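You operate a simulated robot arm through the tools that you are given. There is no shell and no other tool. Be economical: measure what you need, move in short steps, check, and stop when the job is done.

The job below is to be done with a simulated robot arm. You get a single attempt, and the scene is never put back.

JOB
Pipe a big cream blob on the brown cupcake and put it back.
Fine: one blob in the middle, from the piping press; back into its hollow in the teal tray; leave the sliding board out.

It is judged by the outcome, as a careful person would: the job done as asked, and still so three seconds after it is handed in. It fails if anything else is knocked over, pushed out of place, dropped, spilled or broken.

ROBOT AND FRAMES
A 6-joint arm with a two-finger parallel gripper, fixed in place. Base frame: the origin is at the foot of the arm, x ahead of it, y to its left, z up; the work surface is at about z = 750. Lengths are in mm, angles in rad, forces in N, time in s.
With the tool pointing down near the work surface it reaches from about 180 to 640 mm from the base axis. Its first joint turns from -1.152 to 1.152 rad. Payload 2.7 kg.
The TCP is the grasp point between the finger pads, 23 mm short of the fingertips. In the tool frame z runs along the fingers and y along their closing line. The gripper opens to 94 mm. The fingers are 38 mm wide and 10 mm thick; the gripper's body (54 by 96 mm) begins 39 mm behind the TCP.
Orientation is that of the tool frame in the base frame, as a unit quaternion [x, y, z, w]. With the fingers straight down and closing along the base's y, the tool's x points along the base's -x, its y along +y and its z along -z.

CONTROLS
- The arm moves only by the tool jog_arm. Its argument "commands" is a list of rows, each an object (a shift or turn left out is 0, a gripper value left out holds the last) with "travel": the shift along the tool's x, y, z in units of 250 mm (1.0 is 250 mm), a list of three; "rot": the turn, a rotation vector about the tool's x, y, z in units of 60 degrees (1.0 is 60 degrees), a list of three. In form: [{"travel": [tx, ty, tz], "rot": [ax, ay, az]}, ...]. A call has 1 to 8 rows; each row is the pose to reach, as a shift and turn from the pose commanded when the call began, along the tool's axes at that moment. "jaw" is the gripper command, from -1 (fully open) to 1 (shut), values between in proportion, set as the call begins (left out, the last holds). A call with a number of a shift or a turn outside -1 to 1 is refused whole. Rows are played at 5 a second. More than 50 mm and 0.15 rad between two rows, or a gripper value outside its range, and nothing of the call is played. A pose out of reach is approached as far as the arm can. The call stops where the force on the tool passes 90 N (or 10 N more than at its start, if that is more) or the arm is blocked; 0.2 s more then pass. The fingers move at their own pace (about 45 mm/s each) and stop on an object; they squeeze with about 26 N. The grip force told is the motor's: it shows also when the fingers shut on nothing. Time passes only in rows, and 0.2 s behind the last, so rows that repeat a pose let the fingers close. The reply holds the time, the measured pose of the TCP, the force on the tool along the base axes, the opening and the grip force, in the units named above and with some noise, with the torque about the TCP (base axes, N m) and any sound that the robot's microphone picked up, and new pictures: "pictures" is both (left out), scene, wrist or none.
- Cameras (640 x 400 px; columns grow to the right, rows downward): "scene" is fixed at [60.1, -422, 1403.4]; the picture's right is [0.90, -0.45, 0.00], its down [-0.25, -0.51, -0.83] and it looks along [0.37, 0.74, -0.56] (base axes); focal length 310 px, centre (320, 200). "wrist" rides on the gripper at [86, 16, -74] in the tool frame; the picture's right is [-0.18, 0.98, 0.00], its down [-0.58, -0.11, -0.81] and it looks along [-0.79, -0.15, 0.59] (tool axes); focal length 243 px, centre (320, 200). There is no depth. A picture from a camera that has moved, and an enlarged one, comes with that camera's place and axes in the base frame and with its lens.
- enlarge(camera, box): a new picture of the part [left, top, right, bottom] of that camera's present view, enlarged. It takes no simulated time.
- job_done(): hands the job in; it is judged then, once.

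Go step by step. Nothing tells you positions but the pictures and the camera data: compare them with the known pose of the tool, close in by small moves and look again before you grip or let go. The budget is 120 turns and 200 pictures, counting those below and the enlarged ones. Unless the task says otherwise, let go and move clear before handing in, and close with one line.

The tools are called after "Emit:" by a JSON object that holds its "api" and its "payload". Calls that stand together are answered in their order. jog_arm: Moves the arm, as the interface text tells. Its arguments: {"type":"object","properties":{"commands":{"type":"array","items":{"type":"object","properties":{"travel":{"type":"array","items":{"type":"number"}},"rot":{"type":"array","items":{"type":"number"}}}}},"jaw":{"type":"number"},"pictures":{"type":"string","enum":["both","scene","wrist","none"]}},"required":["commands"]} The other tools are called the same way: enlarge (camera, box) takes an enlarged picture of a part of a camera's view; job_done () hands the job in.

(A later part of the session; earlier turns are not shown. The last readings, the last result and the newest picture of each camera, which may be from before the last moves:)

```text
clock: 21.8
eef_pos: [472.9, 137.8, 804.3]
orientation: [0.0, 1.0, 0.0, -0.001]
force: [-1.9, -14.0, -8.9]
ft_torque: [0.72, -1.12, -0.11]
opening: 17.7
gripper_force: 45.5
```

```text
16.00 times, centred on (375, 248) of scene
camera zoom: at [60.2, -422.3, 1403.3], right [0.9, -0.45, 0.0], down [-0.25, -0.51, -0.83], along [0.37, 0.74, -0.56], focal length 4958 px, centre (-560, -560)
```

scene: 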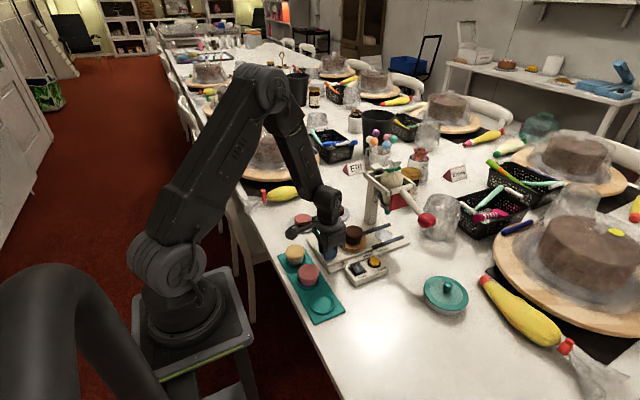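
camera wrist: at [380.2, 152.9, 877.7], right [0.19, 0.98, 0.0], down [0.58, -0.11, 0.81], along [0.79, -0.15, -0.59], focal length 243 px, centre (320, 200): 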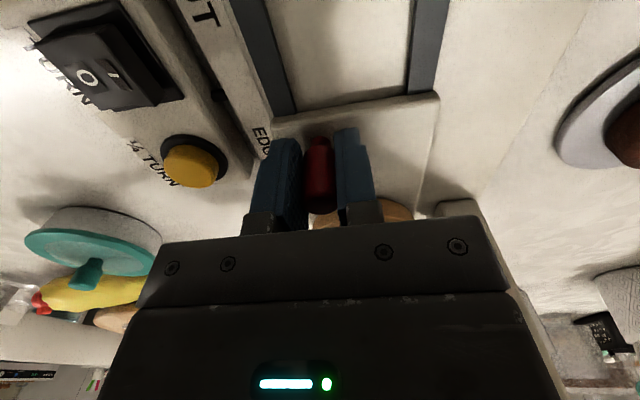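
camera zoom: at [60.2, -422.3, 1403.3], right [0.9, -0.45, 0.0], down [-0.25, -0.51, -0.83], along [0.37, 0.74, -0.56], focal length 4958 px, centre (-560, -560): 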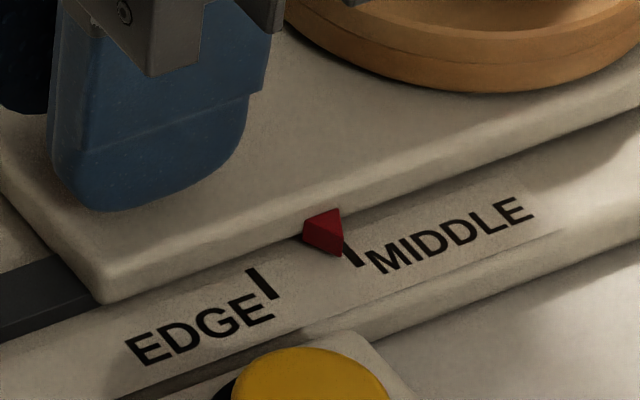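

About 2 mm more is needed, along with a small −y relief.

Emit:
{"api": "jog_arm", "payload": {"commands": [{"travel": [0, -0.002, 0]}, {"travel": [-0.004, -0.002, 0]}, {"travel": [-0.008, -0.002, 0]}, {"travel": [-0.008, -0.002, 0]}], "pictures": "none"}}

Emit:
{"api": "enlarge", "payload": {"camera": "scene", "box": [365, 240, 385, 255]}}

```text
clock: 22.8
eef_pos: [475.6, 136.9, 804.0]
orientation: [0.0, 1.0, 0.0, -0.002]
force: [1.0, -7.0, -10.2]
ft_torque: [0.5, 0.56, 0.05]
opening: 17.6
gripper_force: 45.6
```

```text
16.00 times, centred on (375, 248) of scene
camera zoom: at [60.3, -422.1, 1403.4], right [0.9, -0.45, 0.0], down [-0.25, -0.51, -0.83], along [0.37, 0.74, -0.56], focal length 4958 px, centre (-560, -560)
```

zoom: 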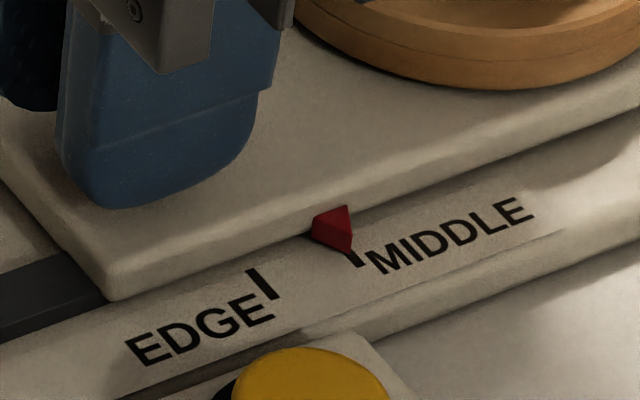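

The pointer is on MIDDLE. I'll release the peg, rise straight up and back away for a look.

Emit:
{"api": "jog_arm", "payload": {"commands": [{"travel": [0, 0, 0]}, {"travel": [0, 0, 0]}, {"travel": [0, 0, 0]}], "jaw": 0.0, "pictures": "none"}}

Emit:
{"api": "jog_arm", "payload": {"commands": [{"travel": [0, 0, -0.1]}, {"travel": [0.02, 0, -0.25]}, {"travel": [0.15, 0, -0.35]}, {"travel": [0.32, 0, -0.35]}, {"travel": [0.4, 0, -0.35]}, {"travel": [0.4, 0, -0.35]}]}}

Emit:
{"api": "enlarge", "payload": {"camera": "scene", "box": [350, 180, 430, 240]}}

Emit:
{"api": "enlarge", "payload": {"camera": "wrist", "box": [260, 130, 420, 230]}}

```text
clock: 23.6
eef_pos: [475.7, 137.1, 804.5]
orientation: [0.0, 1.0, 0.0, 0.0]
force: [0.8, 0.5, 0.2]
ft_torque: [-0.01, 0.0, 0.0]
opening: 47.0
gripper_force: 0.0
```

```text
clock: 25.0
eef_pos: [376.3, 136.6, 891.7]
orientation: [0.0, 1.0, 0.001, 0.0]
force: [-0.1, 0.0, 1.0]
ft_torque: [-0.03, -0.01, 0.0]
opening: 47.0
gripper_force: 0.0
camera wrist: at [288.6, 152.6, 965.6], right [0.18, 0.98, 0.0], down [0.58, -0.11, 0.81], along [0.79, -0.15, -0.59], focal length 243 px, centre (320, 200)
```

scene: 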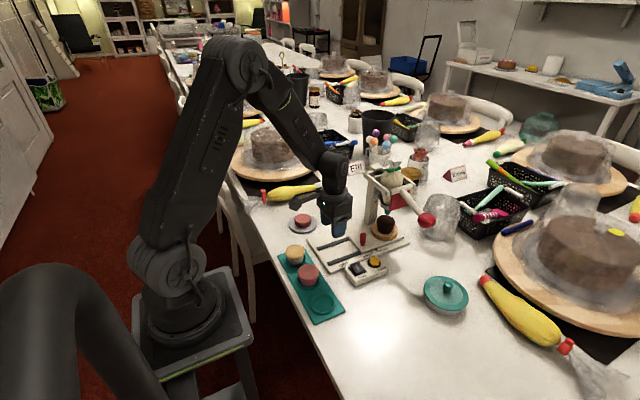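
wrist: 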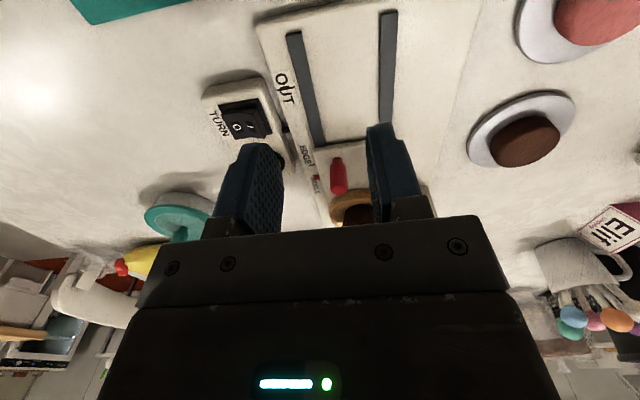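

```text
6.67 times, centred on (390, 210) of scene
camera zoom: at [60.1, -422.0, 1403.4], right [0.9, -0.45, 0.0], down [-0.25, -0.51, -0.83], along [0.37, 0.74, -0.56], focal length 2066 px, centre (-147, 133)
```

zoom: 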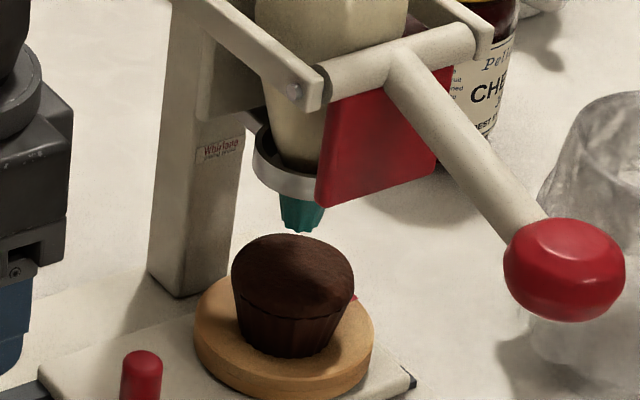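

```text
4.00 times, centred on (340, 180) of wrist
camera zoom: at [288.6, 152.6, 965.6], right [0.18, 0.98, 0.0], down [0.58, -0.11, 0.81], along [0.79, -0.15, -0.59], focal length 970 px, centre (240, 280)
```

zoom: 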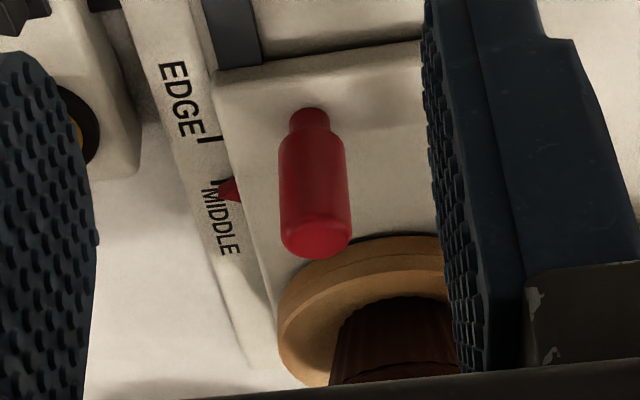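

The nozzle lines up with both the turntable and cupcake centres once perspective is allowed for. Next I'll close the fingers and go above the lever knob.

Emit:
{"api": "jog_arm", "payload": {"commands": [{"travel": [-0.06, -0.11, -0.09]}, {"travel": [-0.14, -0.22, -0.18]}, {"travel": [-0.23, -0.33, -0.27]}, {"travel": [-0.32, -0.44, -0.36]}, {"travel": [-0.41, -0.54, -0.433]}, {"travel": [-0.59, -0.54, -0.433]}, {"travel": [-0.776, -0.538, -0.433]}, {"travel": [-0.776, -0.538, -0.433]}], "jaw": 1.0}}

Emit:
{"api": "enlarge", "payload": {"camera": "scene", "box": [350, 130, 470, 230]}}

```text
clock: 26.8
eef_pos: [569.4, 2.8, 999.2]
orientation: [0.0, 1.0, 0.0, 0.0]
force: [0.3, -0.6, -0.5]
ft_torque: [0.03, -0.01, -0.03]
opening: 0.0
gripper_force: 25.9
camera wrist: at [483.1, 17.7, 1073.8], right [0.18, 0.98, 0.0], down [0.58, -0.11, 0.81], along [0.79, -0.15, -0.59], focal length 243 px, centre (320, 200)
```

scene: 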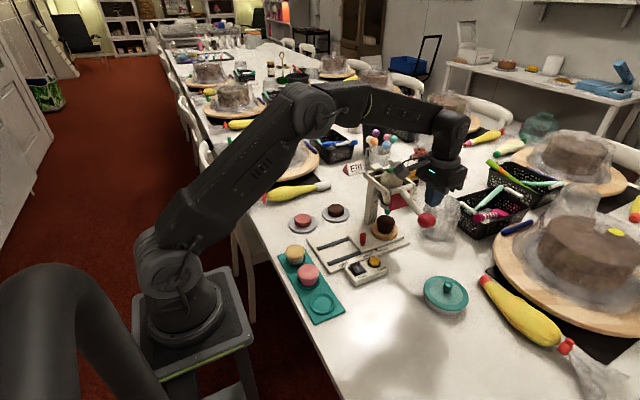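
wrist: 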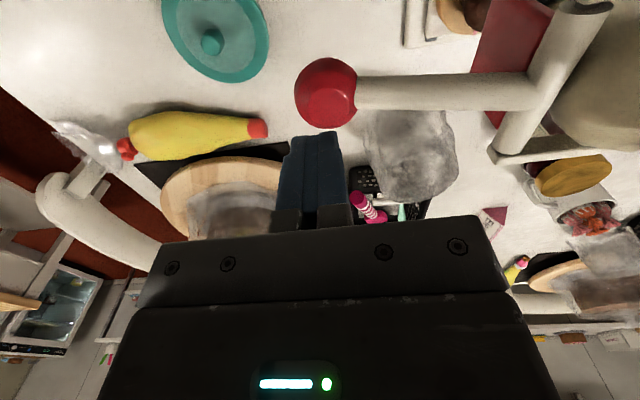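

```text
4.00 times, centred on (410, 180) of scene
camera zoom: at [60.1, -422.0, 1403.4], right [0.9, -0.45, 0.0], down [-0.25, -0.51, -0.83], along [0.37, 0.74, -0.56], focal length 1239 px, centre (-40, 280)
```

zoom: 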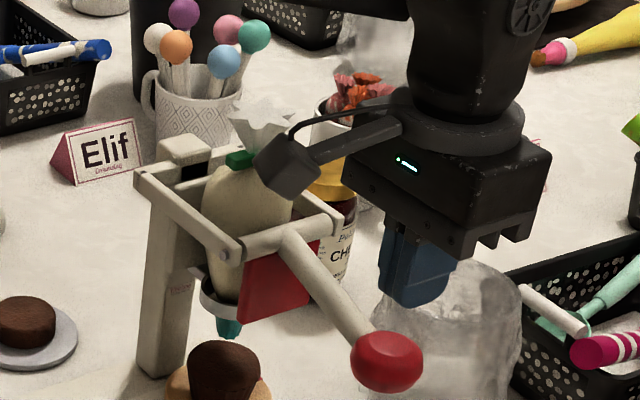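

The knob triangulates to (566, 6.5, 927) with a radius of about 21 mm. I'll lower to just above it, about 4 mm short of contact.

Emit:
{"api": "jog_arm", "payload": {"commands": [{"travel": [0.014, 0.016, 0.05]}, {"travel": [0.014, 0.016, 0.1]}, {"travel": [0.014, 0.016, 0.1]}]}}

Emit:
{"api": "enlarge", "payload": {"camera": "scene", "box": [370, 150, 450, 240]}}

```text
clock: 27.6
eef_pos: [566.4, 5.3, 974.3]
orientation: [0.0, 1.0, 0.001, -0.001]
force: [0.1, -0.7, -1.0]
ft_torque: [0.02, 0.01, 0.01]
opening: 0.0
gripper_force: 25.8
camera wrist: at [479.0, 21.9, 1048.2], right [0.18, 0.98, 0.0], down [0.58, -0.11, 0.81], along [0.79, -0.15, -0.59], focal length 243 px, centre (320, 200)
```

scene: 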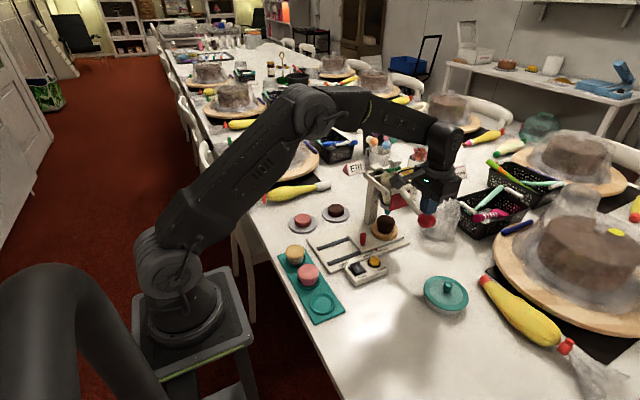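
wrist: 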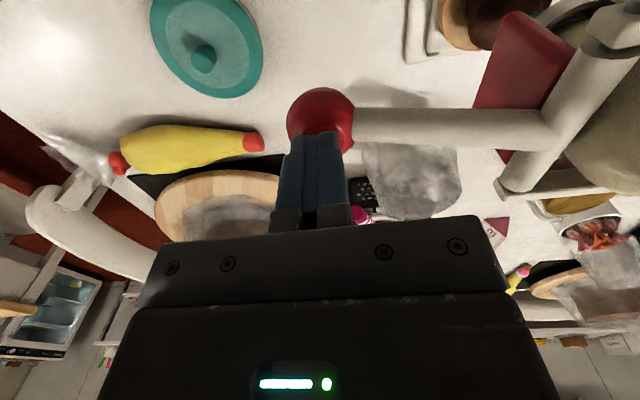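

```text
4.44 times, centred on (410, 195) of scene
camera zoom: at [60.1, -422.0, 1403.4], right [0.9, -0.45, 0.0], down [-0.25, -0.51, -0.83], along [0.37, 0.74, -0.56], focal length 1377 px, centre (-80, 222)
```

zoom: 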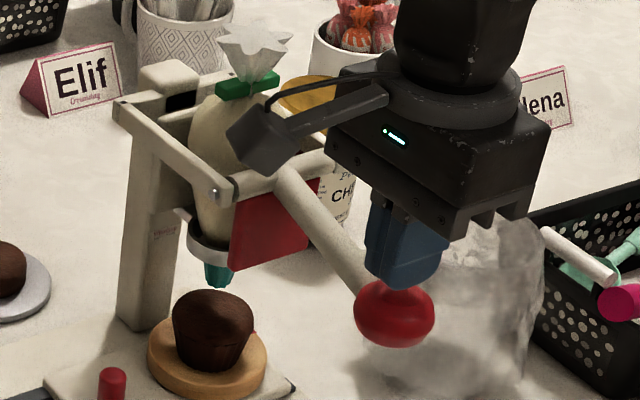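

The fingertips are centred over the knob. I'll start pressing slowly, following the lever's arc.

Emit:
{"api": "jog_arm", "payload": {"commands": [{"travel": [0, 0.004, 0.012]}, {"travel": [0, 0.008, 0.024]}, {"travel": [0, 0.012, 0.036]}, {"travel": [0, 0.016, 0.052]}], "pictures": "none"}}

Emit:
{"api": "enlarge", "payload": {"camera": "scene", "box": [370, 150, 450, 240]}}

```text
clock: 28.6
eef_pos: [565.2, 11.3, 961.7]
orientation: [0.001, 1.0, 0.001, 0.001]
force: [1.1, -1.0, 1.6]
ft_torque: [0.03, -0.01, -0.04]
opening: 0.1
gripper_force: 26.0
```

```text
4.44 times, centred on (410, 195) of scene
camera zoom: at [60.1, -422.0, 1403.4], right [0.9, -0.45, 0.0], down [-0.25, -0.51, -0.83], along [0.37, 0.74, -0.56], focal length 1377 px, centre (-80, 222)
```

zoom: 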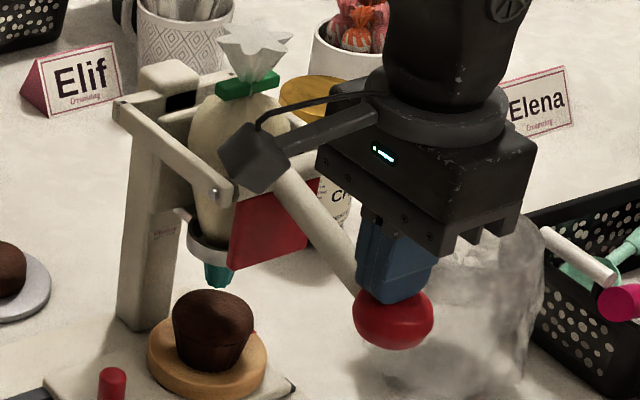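

Contact is just beginning. I'll keep pressing.

Emit:
{"api": "jog_arm", "payload": {"commands": [{"travel": [0, 0.003, 0.01]}, {"travel": [0, 0.006, 0.02]}, {"travel": [0, 0.01, 0.032]}, {"travel": [0, 0.014, 0.044]}], "pictures": "none"}}

Emit:
{"api": "enlarge", "payload": {"camera": "scene", "box": [370, 150, 450, 240]}}

```text
clock: 29.6
eef_pos: [565.6, 13.0, 950.8]
orientation: [0.0, 1.0, 0.0, 0.0]
force: [1.3, -2.1, 1.4]
ft_torque: [-0.06, -0.01, -0.02]
opening: 0.1
gripper_force: 26.3
```

```text
4.44 times, centred on (410, 195) of scene
camera zoom: at [60.1, -422.0, 1403.4], right [0.9, -0.45, 0.0], down [-0.25, -0.51, -0.83], along [0.37, 0.74, -0.56], focal length 1377 px, centre (-80, 222)
```

zoom: 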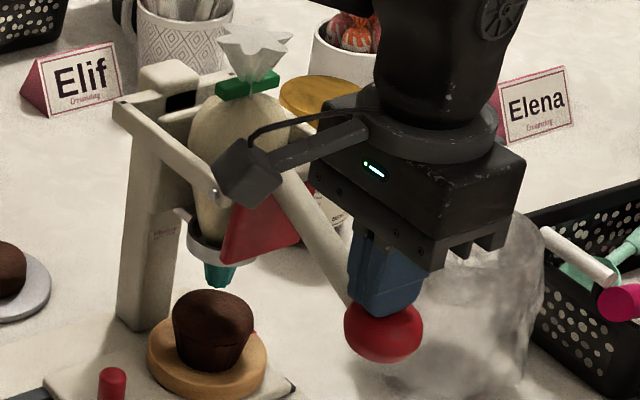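

The lever moves with low force and the plate is nearing the bag. I'll continue along the arc.

Emit:
{"api": "jog_arm", "payload": {"commands": [{"travel": [0, 0.006, 0.01]}, {"travel": [0, 0.012, 0.02]}, {"travel": [0, 0.018, 0.032]}, {"travel": [0, 0.022, 0.04]}], "pictures": "none"}}

Emit:
{"api": "enlarge", "payload": {"camera": "scene", "box": [370, 150, 450, 240]}}

```text
clock: 30.6
eef_pos: [566.9, 19.7, 940.5]
orientation: [0.0, 1.0, -0.002, 0.0]
force: [-1.6, -2.9, 2.6]
ft_torque: [-0.05, 0.01, -0.01]
opening: 0.1
gripper_force: 26.2
```

```text
4.44 times, centred on (410, 195) of scene
camera zoom: at [60.0, -422.0, 1403.4], right [0.9, -0.45, 0.0], down [-0.25, -0.51, -0.83], along [0.37, 0.74, -0.56], focal length 1377 px, centre (-80, 222)
```

zoom: 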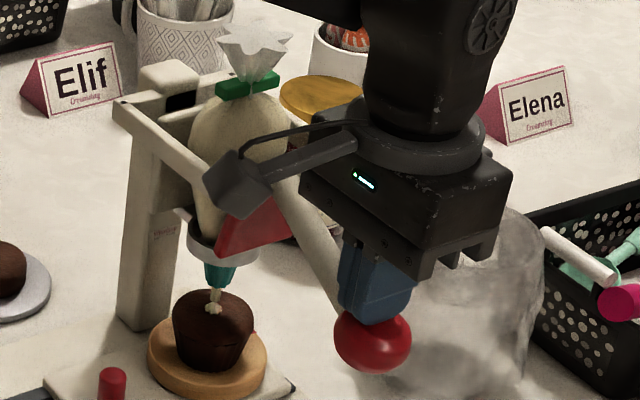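

Cream has started flowing onto the centre of the cupcake. I'll keep pressing and watch the blob.

Emit:
{"api": "jog_arm", "payload": {"commands": [{"travel": [0, 0.01, 0.014]}, {"travel": [0, 0.02, 0.028]}, {"travel": [0, 0.026, 0.036]}], "pictures": "none"}}

Emit:
{"api": "enlarge", "payload": {"camera": "scene", "box": [370, 150, 450, 240]}}

```text
clock: 31.4
eef_pos: [566.8, 25.0, 930.3]
orientation: [-0.001, 1.0, 0.0, 0.001]
force: [0.6, -2.7, 3.2]
ft_torque: [-0.08, -0.06, -0.03]
opening: 0.2
gripper_force: 26.0
```

```text
4.44 times, centred on (410, 195) of scene
camera zoom: at [60.1, -422.1, 1403.4], right [0.9, -0.45, 0.0], down [-0.25, -0.51, -0.83], along [0.37, 0.74, -0.56], focal length 1377 px, centre (-80, 222)
```

zoom: 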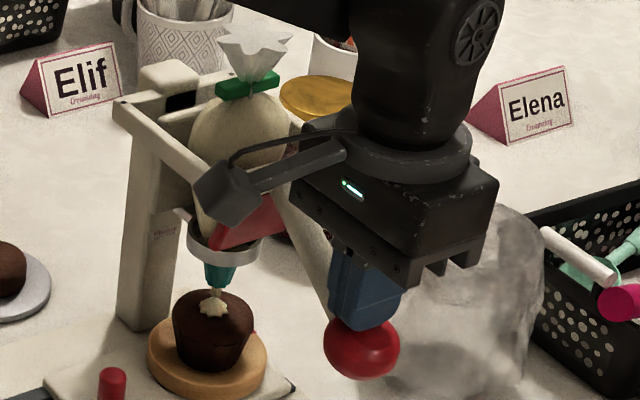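

The blob is growing. I'll press further.

Emit:
{"api": "jog_arm", "payload": {"commands": [{"travel": [0, 0.01, 0.014]}, {"travel": [0, 0.02, 0.028]}, {"travel": [0, 0.028, 0.036]}], "pictures": "none"}}

Emit:
{"api": "enlarge", "payload": {"camera": "scene", "box": [370, 150, 450, 240]}}

Emit:
{"api": "enlarge", "payload": {"camera": "scene", "box": [370, 200, 402, 236]}}

```text
clock: 32.2
eef_pos: [566.3, 28.8, 928.5]
orientation: [0.0, 1.0, -0.003, 0.004]
force: [-13.6, -27.0, 37.2]
ft_torque: [-0.39, 0.19, -0.03]
opening: 0.0
gripper_force: 25.8
```

```text
4.44 times, centred on (410, 195) of scene
camera zoom: at [59.0, -422.7, 1403.3], right [0.9, -0.45, 0.0], down [-0.25, -0.5, -0.83], along [0.37, 0.74, -0.56], focal length 1377 px, centre (-80, 222)
```

zoom: 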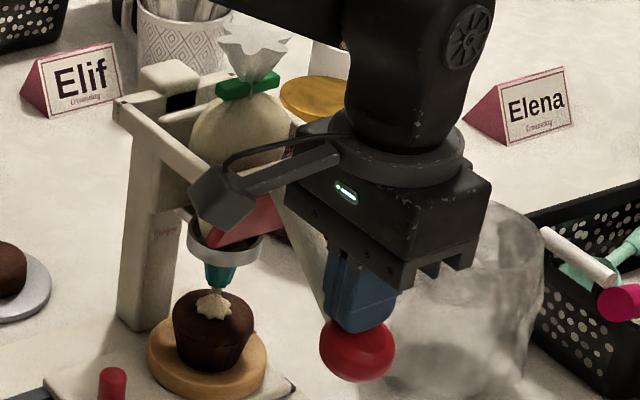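

```text
11.11 times, centred on (386, 218) of scene
camera zoom: at [59.0, -422.7, 1403.3], right [0.9, -0.45, 0.0], down [-0.25, -0.5, -0.83], along [0.37, 0.74, -0.56], focal length 3443 px, centre (-413, 0)
```

zoom: 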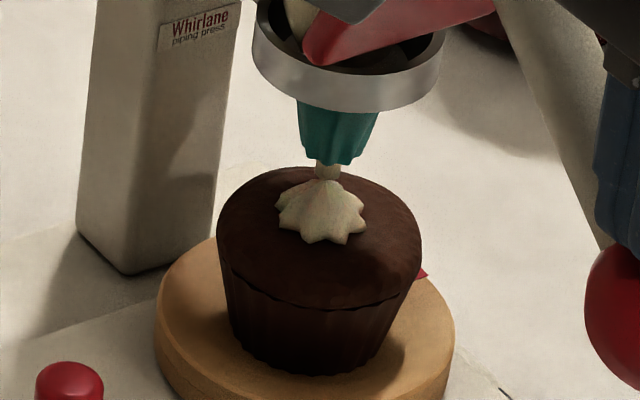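

The lever is at its stop (37 N). I'll ease the force, keep it held down and see whether the blob keeps growing.

Emit:
{"api": "jog_arm", "payload": {"commands": [{"travel": [0, -0.012, -0.018]}, {"travel": [0, -0.012, -0.018]}], "pictures": "none"}}

Emit:
{"api": "enlarge", "payload": {"camera": "scene", "box": [370, 200, 402, 236]}}

```text
clock: 32.8
eef_pos: [566.4, 29.6, 926.5]
orientation: [-0.002, 1.0, -0.001, 0.002]
force: [5.7, -16.5, 19.3]
ft_torque: [-0.23, -0.22, -0.09]
opening: 0.1
gripper_force: 26.3
```

```text
11.11 times, centred on (386, 218) of scene
camera zoom: at [59.9, -422.4, 1403.3], right [0.9, -0.45, 0.0], down [-0.25, -0.51, -0.83], along [0.37, 0.74, -0.56], focal length 3443 px, centre (-413, 0)
```

zoom: 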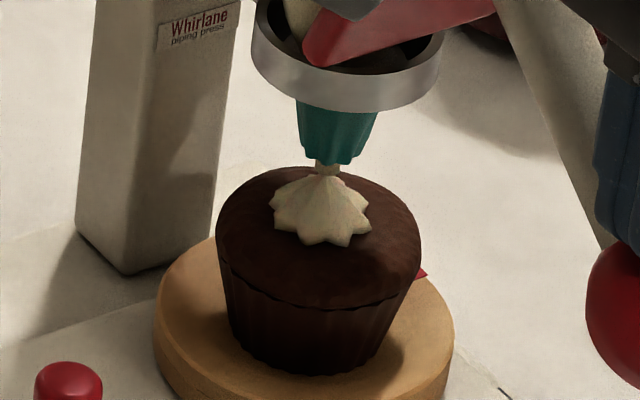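

Flow continues while the lever is held. The blob is about half the cupcake's width; I'll hold another second.

Emit:
{"api": "jog_arm", "payload": {"commands": [{"travel": [0, 0, 0]}, {"travel": [0, 0, 0]}, {"travel": [0, 0, 0]}, {"travel": [0, 0, 0]}], "pictures": "none"}}

Emit:
{"api": "enlarge", "payload": {"camera": "scene", "box": [370, 200, 402, 236]}}

```text
clock: 33.8
eef_pos: [565.7, 29.5, 927.3]
orientation: [-0.001, 1.0, 0.0, 0.001]
force: [6.3, -12.7, 19.1]
ft_torque: [-0.15, -0.27, -0.12]
opening: 0.0
gripper_force: 25.6
```

```text
11.11 times, centred on (386, 218) of scene
camera zoom: at [59.9, -422.3, 1403.3], right [0.9, -0.45, 0.0], down [-0.25, -0.51, -0.83], along [0.37, 0.74, -0.56], focal length 3443 px, centre (-413, 0)
```

zoom: 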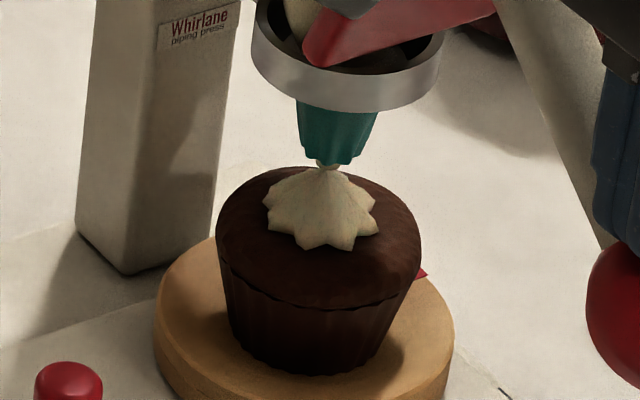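

It's about 57% of the width now. I'll hold a bit longer for a truly big blob.

Emit:
{"api": "jog_arm", "payload": {"commands": [{"travel": [0, 0, 0]}, {"travel": [0, 0, 0]}, {"travel": [0, 0, 0]}, {"travel": [0, 0, 0]}, {"travel": [0, 0, 0]}, {"travel": [0, 0, 0]}], "pictures": "none"}}

Emit:
{"api": "enlarge", "payload": {"camera": "scene", "box": [370, 200, 402, 236]}}

```text
clock: 35.2
eef_pos: [565.0, 28.9, 927.4]
orientation: [0.0, 1.0, 0.0, 0.001]
force: [2.2, -11.1, 20.6]
ft_torque: [-0.11, -0.12, -0.06]
opening: 0.2
gripper_force: 26.1
```

```text
11.11 times, centred on (386, 218) of scene
camera zoom: at [59.8, -422.3, 1403.4], right [0.9, -0.45, 0.0], down [-0.25, -0.51, -0.83], along [0.37, 0.74, -0.56], focal length 3443 px, centre (-413, 0)
```

zoom: 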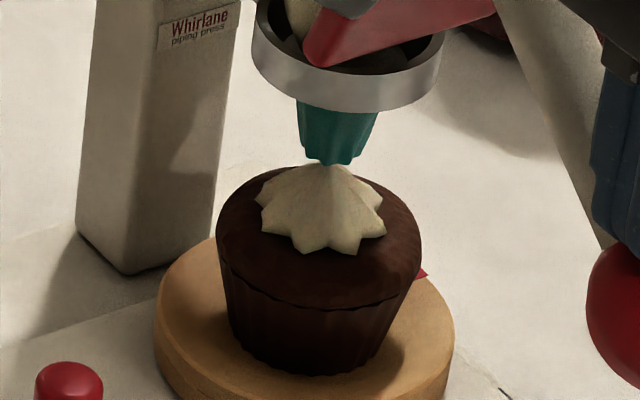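

The blob now covers about two thirds of the top. I'll release the lever along the reverse arc.

Emit:
{"api": "jog_arm", "payload": {"commands": [{"travel": [0, -0.03, -0.06]}, {"travel": [0, -0.07, -0.14]}, {"travel": [0, -0.09, -0.22]}, {"travel": [0, -0.09, -0.32]}, {"travel": [0, -0.09, -0.32]}]}}

Emit:
{"api": "enlarge", "payload": {"camera": "scene", "box": [360, 150, 450, 240]}}

Emit:
{"api": "enlarge", "payload": {"camera": "scene", "box": [370, 200, 402, 236]}}

```text
clock: 36.4
eef_pos: [564.8, 7.7, 1006.9]
orientation: [0.0, 1.0, -0.001, 0.0]
force: [0.7, 0.1, 0.0]
ft_torque: [-0.01, -0.02, -0.01]
opening: 0.0
gripper_force: 25.8
camera wrist: at [478.3, 22.7, 1081.2], right [0.18, 0.98, 0.0], down [0.58, -0.11, 0.81], along [0.79, -0.15, -0.59], focal length 243 px, centre (320, 200)
```

scene: 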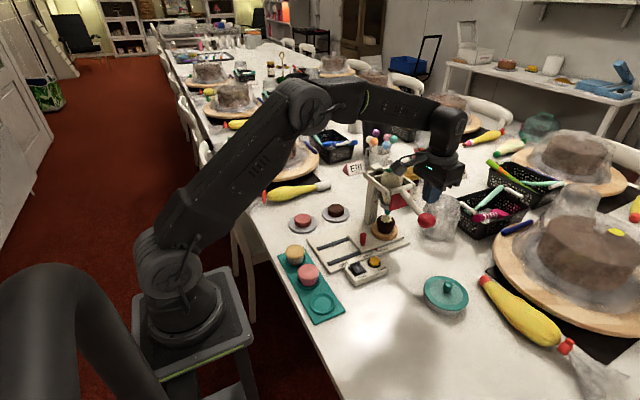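
wrist: 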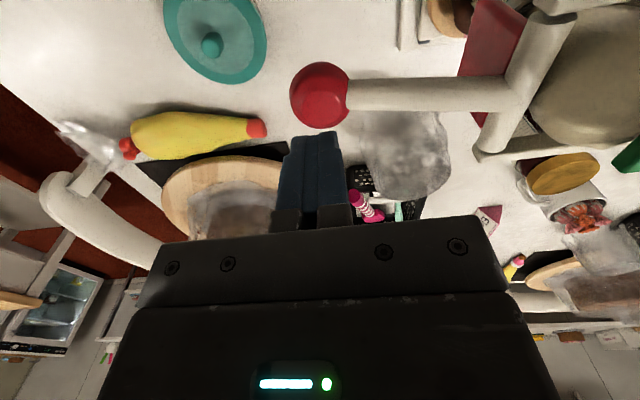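

```text
4.44 times, centred on (405, 195) of scene
camera zoom: at [60.1, -422.0, 1403.4], right [0.9, -0.45, 0.0], down [-0.25, -0.51, -0.83], along [0.37, 0.74, -0.56], focal length 1377 px, centre (-58, 222)
```

zoom: 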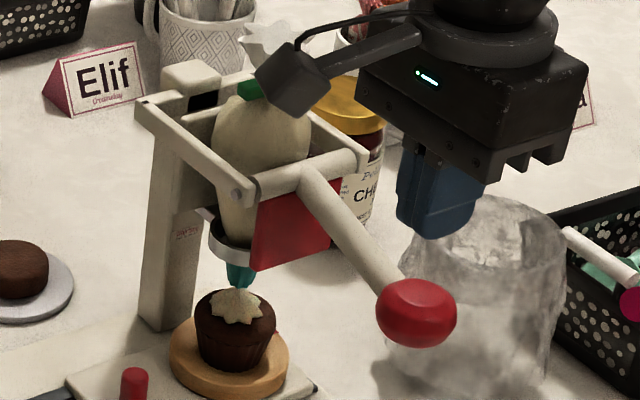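

```text
11.11 times, centred on (386, 218) of scene
camera zoom: at [60.1, -422.0, 1403.4], right [0.9, -0.45, 0.0], down [-0.25, -0.51, -0.83], along [0.37, 0.74, -0.56], focal length 3443 px, centre (-413, 0)
```

zoom: 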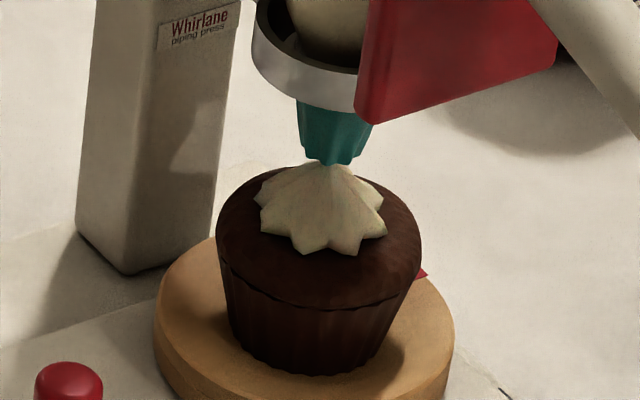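

One clean centred blob, and the lever is back up. I'll go back to the peg along the safe path.

Emit:
{"api": "jog_arm", "payload": {"commands": [{"travel": [0.18, 0, 0]}, {"travel": [0.34, 0, 0]}, {"travel": [0.38, 0.13, 0.117]}, {"travel": [0.42, 0.26, 0.234]}, {"travel": [0.46, 0.39, 0.35]}, {"travel": [0.5, 0.52, 0.46]}, {"travel": [0.5, 0.52, 0.46]}], "jaw": 0.0}}

```text
clock: 38.0
eef_pos: [440.0, 137.8, 891.6]
orientation: [0.0, 1.0, -0.001, 0.0]
force: [-0.1, 0.4, 0.0]
ft_torque: [-0.03, 0.0, 0.01]
opening: 46.8
gripper_force: 0.2
camera wrist: at [353.2, 153.6, 966.0], right [0.18, 0.98, 0.0], down [0.58, -0.11, 0.81], along [0.79, -0.15, -0.59], focal length 243 px, centre (320, 200)
```

scene: 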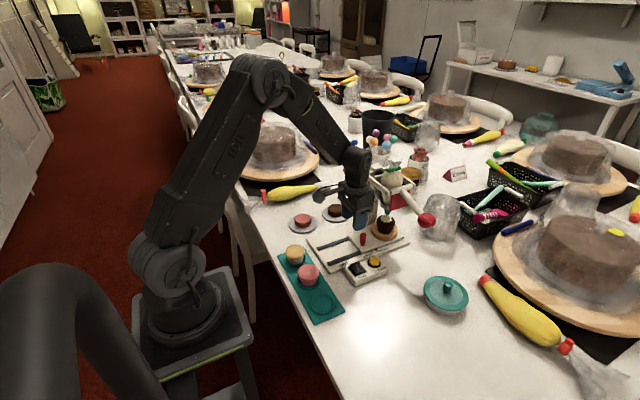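
wrist: 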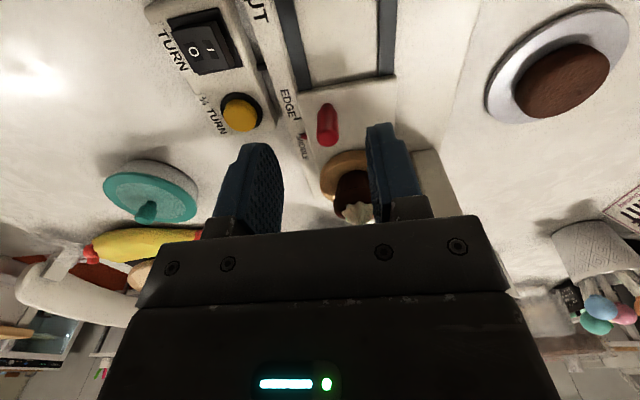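

I'll move over the peg and lower to the same pose as before, then grip more gently.

Emit:
{"api": "jog_arm", "payload": {"commands": [{"travel": [-0.142, -0.003, 0]}, {"travel": [-0.142, -0.003, 0.12]}, {"travel": [-0.142, -0.003, 0.24]}, {"travel": [-0.142, -0.003, 0.35]}, {"travel": [-0.142, -0.003, 0.35]}], "pictures": "wrist"}}

Emit:
{"api": "jog_arm", "payload": {"commands": [{"travel": [0, 0, 0]}, {"travel": [0, 0, 0]}, {"travel": [0, 0, 0]}, {"travel": [0, 0, 0]}], "jaw": 0.8, "pictures": "wrist"}}

```text
clock: 39.2
eef_pos: [476.2, 137.0, 804.5]
orientation: [0.0, 1.0, 0.0, 0.0]
force: [0.3, -0.4, -0.3]
ft_torque: [0.04, -0.01, -0.02]
opening: 47.4
gripper_force: 0.1
camera wrist: at [389.2, 151.8, 878.3], right [0.18, 0.98, 0.0], down [0.58, -0.11, 0.81], along [0.79, -0.15, -0.59], focal length 243 px, centre (320, 200)
```

wrist: 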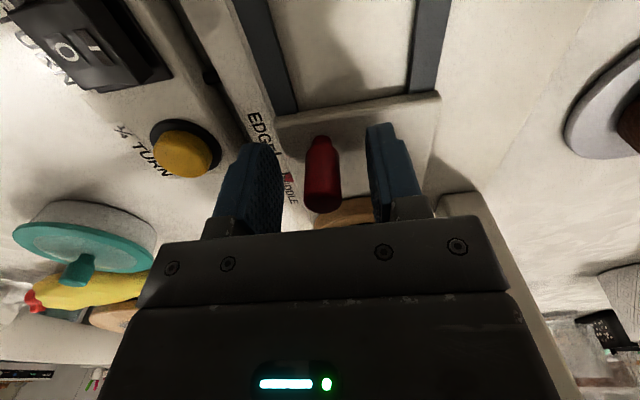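

```text
clock: 40.2
eef_pos: [475.6, 137.0, 805.3]
orientation: [-0.002, 1.0, 0.001, -0.001]
force: [-0.4, 11.5, -4.7]
ft_torque: [-0.64, -0.36, 0.08]
opening: 17.6
gripper_force: 45.3
camera wrist: at [388.9, 152.6, 878.5], right [0.18, 0.98, 0.0], down [0.58, -0.11, 0.81], along [0.79, -0.15, -0.59], focal length 243 px, centre (320, 200)
```

wrist: 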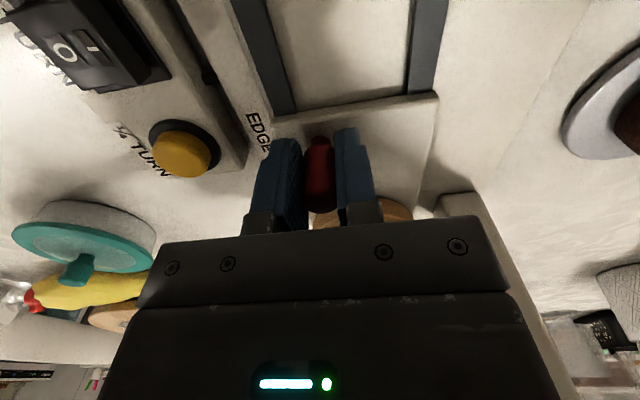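

The peg is gripped again. I'll pull the board back gently, half way first.

Emit:
{"api": "jog_arm", "payload": {"commands": [{"travel": [0, 0.001, 0]}, {"travel": [0.03, 0.001, 0]}, {"travel": [0.06, 0.001, 0]}, {"travel": [0.1, 0.001, 0]}, {"travel": [0.14, 0.001, 0]}, {"travel": [0.18, 0.001, 0]}, {"travel": [0.22, 0.001, 0]}, {"travel": [0.22, 0.001, 0]}], "pictures": "none"}}

Emit:
{"api": "enlarge", "payload": {"camera": "scene", "box": [310, 180, 410, 270]}}

```text
clock: 42.0
eef_pos: [421.2, 137.1, 803.1]
orientation: [0.0, 1.0, 0.0, 0.001]
force: [0.9, 14.7, 7.9]
ft_torque: [-0.56, 0.53, -0.02]
opening: 17.4
gripper_force: 45.1
```

```text
4.44 times, centred on (360, 225) of scene
camera zoom: at [60.0, -421.7, 1403.5], right [0.9, -0.45, 0.0], down [-0.25, -0.51, -0.83], along [0.37, 0.74, -0.56], focal length 1377 px, centre (142, 89)
```

zoom: 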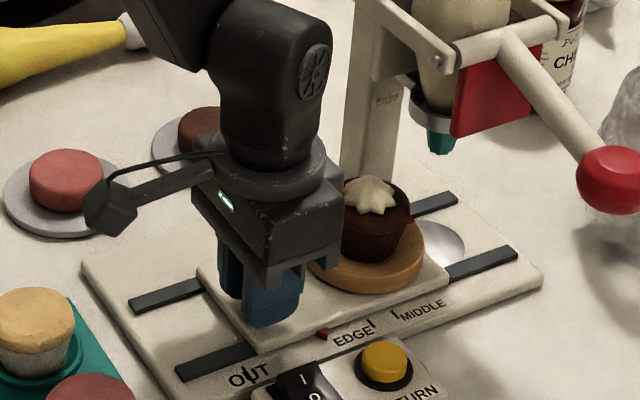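

The blob is intact. I'll pull the remaining distance to OUT.

Emit:
{"api": "jog_arm", "payload": {"commands": [{"travel": [0.03, 0.002, 0]}, {"travel": [0.06, 0.002, 0]}, {"travel": [0.1, 0.002, 0]}, {"travel": [0.14, 0.002, 0]}, {"travel": [0.18, 0.002, 0]}, {"travel": [0.21, 0.002, 0]}, {"travel": [0.236, 0.002, 0]}, {"travel": [0.236, 0.002, 0]}], "pictures": "none"}}

Emit:
{"api": "enlarge", "payload": {"camera": "scene", "box": [330, 235, 380, 270]}}

```text
clock: 43.8
eef_pos: [361.2, 136.8, 803.9]
orientation: [0.001, 1.0, 0.0, -0.001]
force: [-1.7, -13.3, 16.3]
ft_torque: [0.79, -0.93, -0.22]
opening: 17.8
gripper_force: 45.0
```

```text
11.43 times, centred on (355, 252) of scene
camera zoom: at [59.8, -422.4, 1403.3], right [0.9, -0.45, 0.0], down [-0.25, -0.51, -0.83], along [0.37, 0.74, -0.56], focal length 3541 px, centre (-80, -400)
```

zoom: 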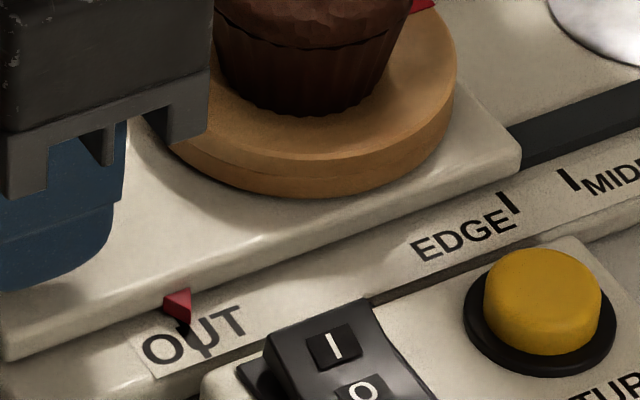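

The board is at OUT. I'll release the peg and rise, then view the cupcake.

Emit:
{"api": "jog_arm", "payload": {"commands": [{"travel": [0, 0, 0]}, {"travel": [0, 0, 0]}, {"travel": [0, 0, 0]}], "jaw": 0.0, "pictures": "none"}}

Emit:
{"api": "jog_arm", "payload": {"commands": [{"travel": [0, 0, -0.14]}, {"travel": [0, 0, -0.32]}, {"travel": [-0.1, 0.03, -0.44]}, {"travel": [-0.24, 0.076, -0.44]}, {"travel": [-0.38, 0.076, -0.44]}, {"travel": [-0.38, 0.076, -0.44]}], "jaw": -0.6}}

Emit:
{"api": "enlarge", "payload": {"camera": "wrist", "box": [200, 0, 440, 150]}}

Emit:
{"api": "enlarge", "payload": {"camera": "scene", "box": [310, 190, 410, 270]}}

```text
clock: 44.6
eef_pos: [361.8, 136.2, 803.9]
orientation: [0.0, 1.0, 0.0, 0.0]
force: [-0.1, -0.1, -0.2]
ft_torque: [-0.01, -0.05, 0.05]
opening: 47.3
gripper_force: 0.2
```

```text
clock: 46.0
eef_pos: [457.2, 155.4, 914.8]
orientation: [0.0, 1.0, 0.001, 0.0]
force: [-0.5, -0.2, -0.1]
ft_torque: [-0.01, -0.01, 0.01]
opening: 75.4
gripper_force: 0.1
camera wrist: at [370.2, 171.8, 988.9], right [0.18, 0.98, 0.0], down [0.58, -0.11, 0.81], along [0.79, -0.15, -0.59], focal length 243 px, centre (320, 200)
```

scene: 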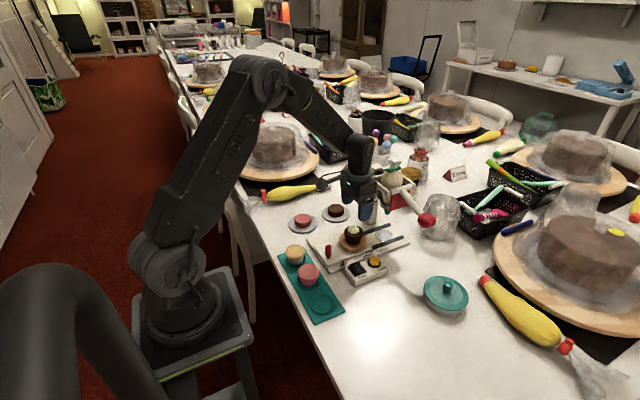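
wrist: 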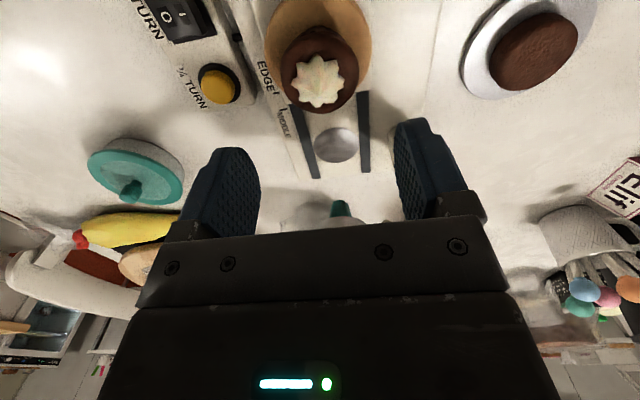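

```text
2.67 times, centred on (320, 75) of wrist
camera zoom: at [370.2, 171.8, 988.9], right [0.18, 0.98, 0.0], down [0.58, -0.11, 0.81], along [0.79, -0.15, -0.59], focal length 647 px, centre (320, 533)
```

zoom: 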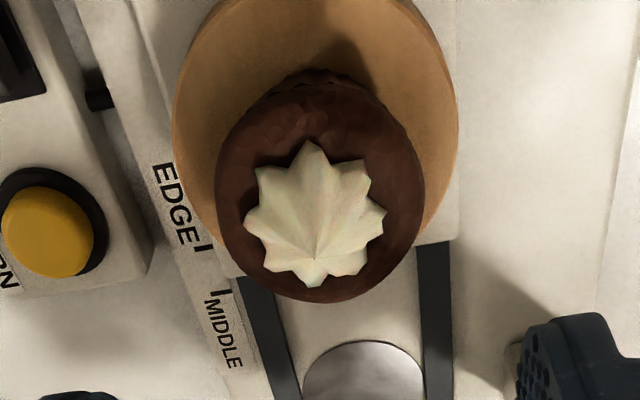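

```text
5.00 times, centred on (360, 230) of scene
camera zoom: at [60.1, -422.0, 1403.4], right [0.9, -0.45, 0.0], down [-0.25, -0.51, -0.83], along [0.37, 0.74, -0.56], focal length 1549 px, centre (120, 50)
```

zoom: 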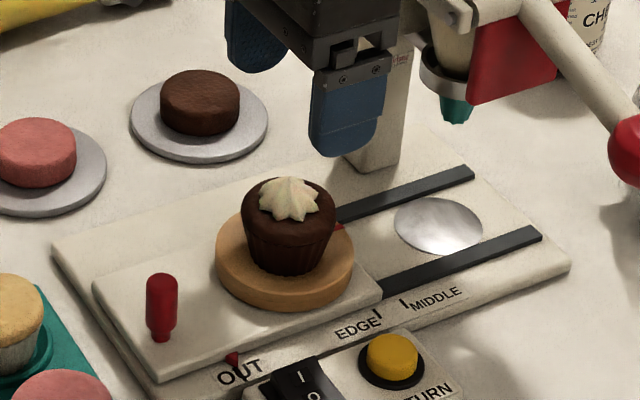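

The cupcake is at (456, 156.4) with the blob intact. I'll descend around it to z = 824, high enough for the palm to clear the cream.

Emit:
{"api": "jog_arm", "payload": {"commands": [{"travel": [0.002, 0.002, 0.12]}, {"travel": [0.002, 0.002, 0.22]}, {"travel": [0.002, 0.002, 0.3]}, {"travel": [0.002, 0.002, 0.363]}, {"travel": [0.002, 0.002, 0.363]}]}}

Emit:
{"api": "enlarge", "payload": {"camera": "scene", "box": [330, 200, 390, 250]}}

```text
clock: 47.2
eef_pos: [456.9, 157.7, 824.2]
orientation: [0.0, 1.0, 0.0, 0.0]
force: [0.4, -0.5, -0.2]
ft_torque: [-0.01, -0.04, 0.0]
opening: 75.2
gripper_force: 0.1
camera wrist: at [369.8, 172.6, 897.7], right [0.18, 0.98, 0.0], down [0.58, -0.11, 0.81], along [0.79, -0.15, -0.59], focal length 243 px, centre (320, 200)
```

scene: 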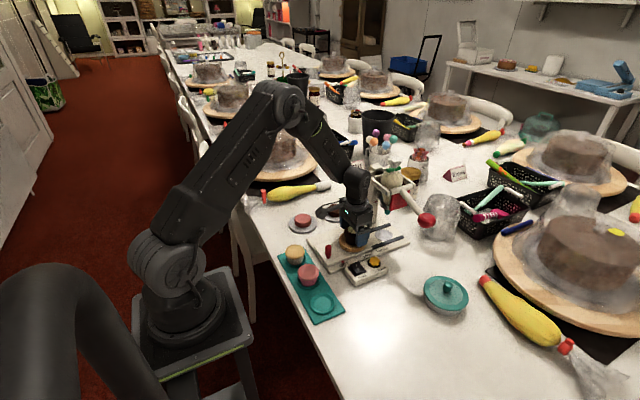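
wrist: 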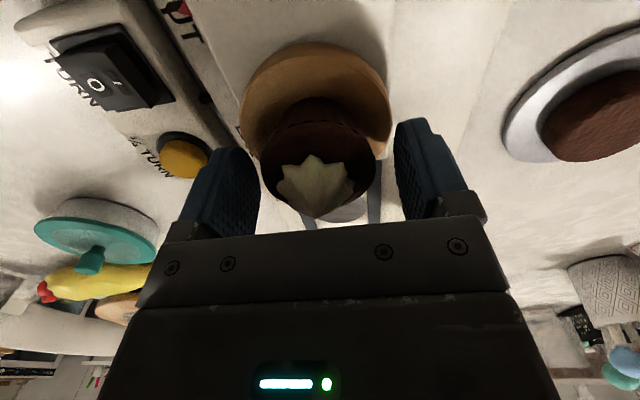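

```text
8.00 times, centred on (360, 225) of scene
camera zoom: at [60.1, -422.0, 1403.4], right [0.9, -0.45, 0.0], down [-0.25, -0.51, -0.83], along [0.37, 0.74, -0.56], focal length 2479 px, centre (0, 0)
```

zoom: 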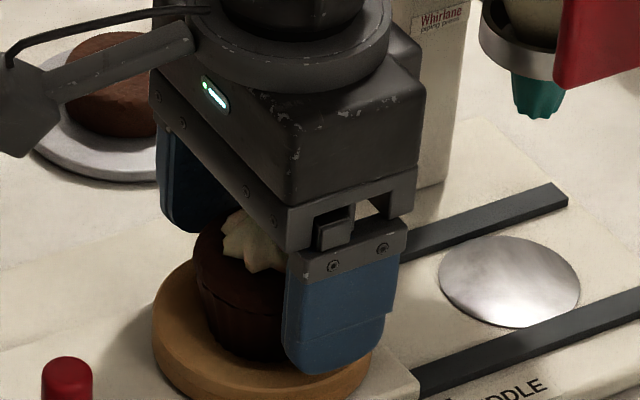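

All clear. Gripping.

Emit:
{"api": "jog_arm", "payload": {"commands": [{"travel": [0, 0, 0]}, {"travel": [0, 0, 0]}, {"travel": [0, 0, 0]}, {"travel": [0, 0, 0]}], "jaw": 0.1, "pictures": "wrist"}}

Emit:
{"api": "jog_arm", "payload": {"commands": [{"travel": [0, 0, -0.06]}, {"travel": [0, 0, -0.16]}, {"travel": [0, 0, -0.26]}, {"travel": [0, 0, -0.36]}, {"travel": [0, 0, -0.36]}], "pictures": "wrist"}}

Emit:
{"api": "enlarge", "payload": {"camera": "scene", "box": [310, 170, 410, 260]}}

```text
clock: 48.2
eef_pos: [456.6, 156.9, 823.2]
orientation: [0.0, 1.0, 0.0, 0.0]
force: [0.8, -0.2, -0.8]
ft_torque: [0.0, 0.0, 0.0]
opening: 55.0
gripper_force: 26.3
camera wrist: at [369.7, 172.5, 898.0], right [0.18, 0.98, 0.0], down [0.58, -0.11, 0.81], along [0.79, -0.15, -0.59], focal length 243 px, centre (320, 200)
```

wrist: 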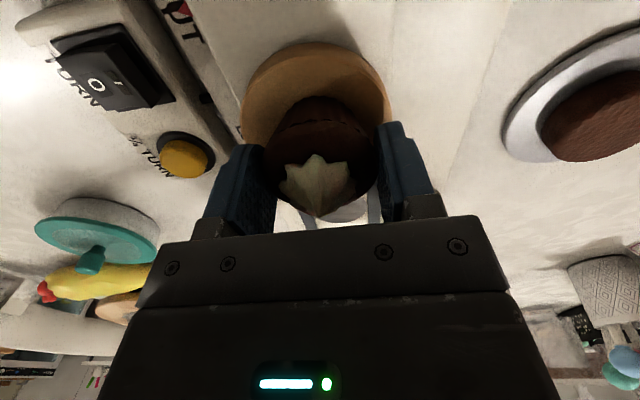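

```text
clock: 49.4
eef_pos: [455.6, 156.8, 915.3]
orientation: [-0.001, 1.0, 0.0, 0.0]
force: [0.4, 0.1, -0.4]
ft_torque: [0.01, -0.01, 0.01]
opening: 54.8
gripper_force: 26.5
camera wrist: at [369.4, 172.9, 989.1], right [0.18, 0.98, 0.0], down [0.58, -0.11, 0.81], along [0.79, -0.15, -0.59], focal length 243 px, centre (320, 200)
```

wrist: 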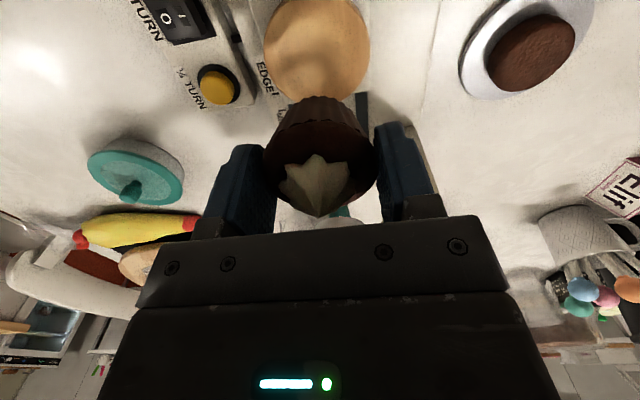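

```text
4.44 times, centred on (360, 215) of scene
camera zoom: at [60.1, -422.0, 1403.4], right [0.9, -0.45, 0.0], down [-0.25, -0.51, -0.83], along [0.37, 0.74, -0.56], focal length 1377 px, centre (142, 133)
```

zoom: 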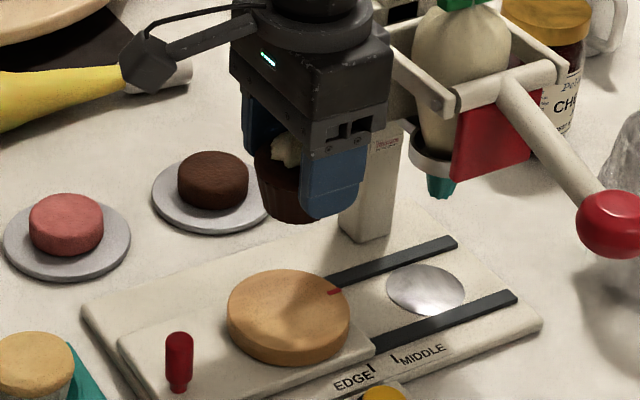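

The hold is good. The cupcake's pose in the hand looks slightly different from the first carry, so I'll check for tilt or offset before placing it.

Emit:
{"api": "enlarge", "payload": {"camera": "wrist", "box": [220, 70, 420, 240]}}

Emit:
{"api": "enlarge", "payload": {"camera": "scene", "box": [355, 190, 405, 225]}}

```text
2.35 times, centred on (320, 155) of wrist
camera zoom: at [369.4, 172.9, 989.1], right [0.18, 0.98, 0.0], down [0.58, -0.11, 0.81], along [0.79, -0.15, -0.59], focal length 571 px, centre (320, 306)
```

zoom: 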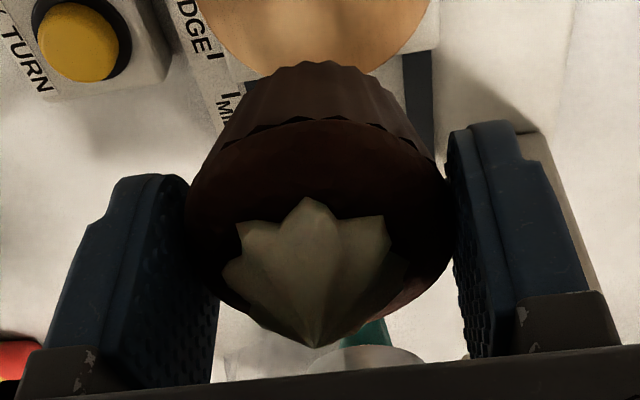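

```text
11.43 times, centred on (380, 208) of scene
camera zoom: at [60.1, -422.0, 1403.4], right [0.9, -0.45, 0.0], down [-0.25, -0.51, -0.83], along [0.37, 0.74, -0.56], focal length 3541 px, centre (-366, 114)
```

zoom: 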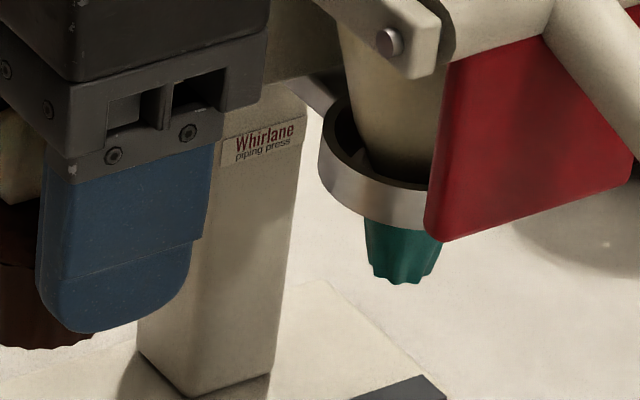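

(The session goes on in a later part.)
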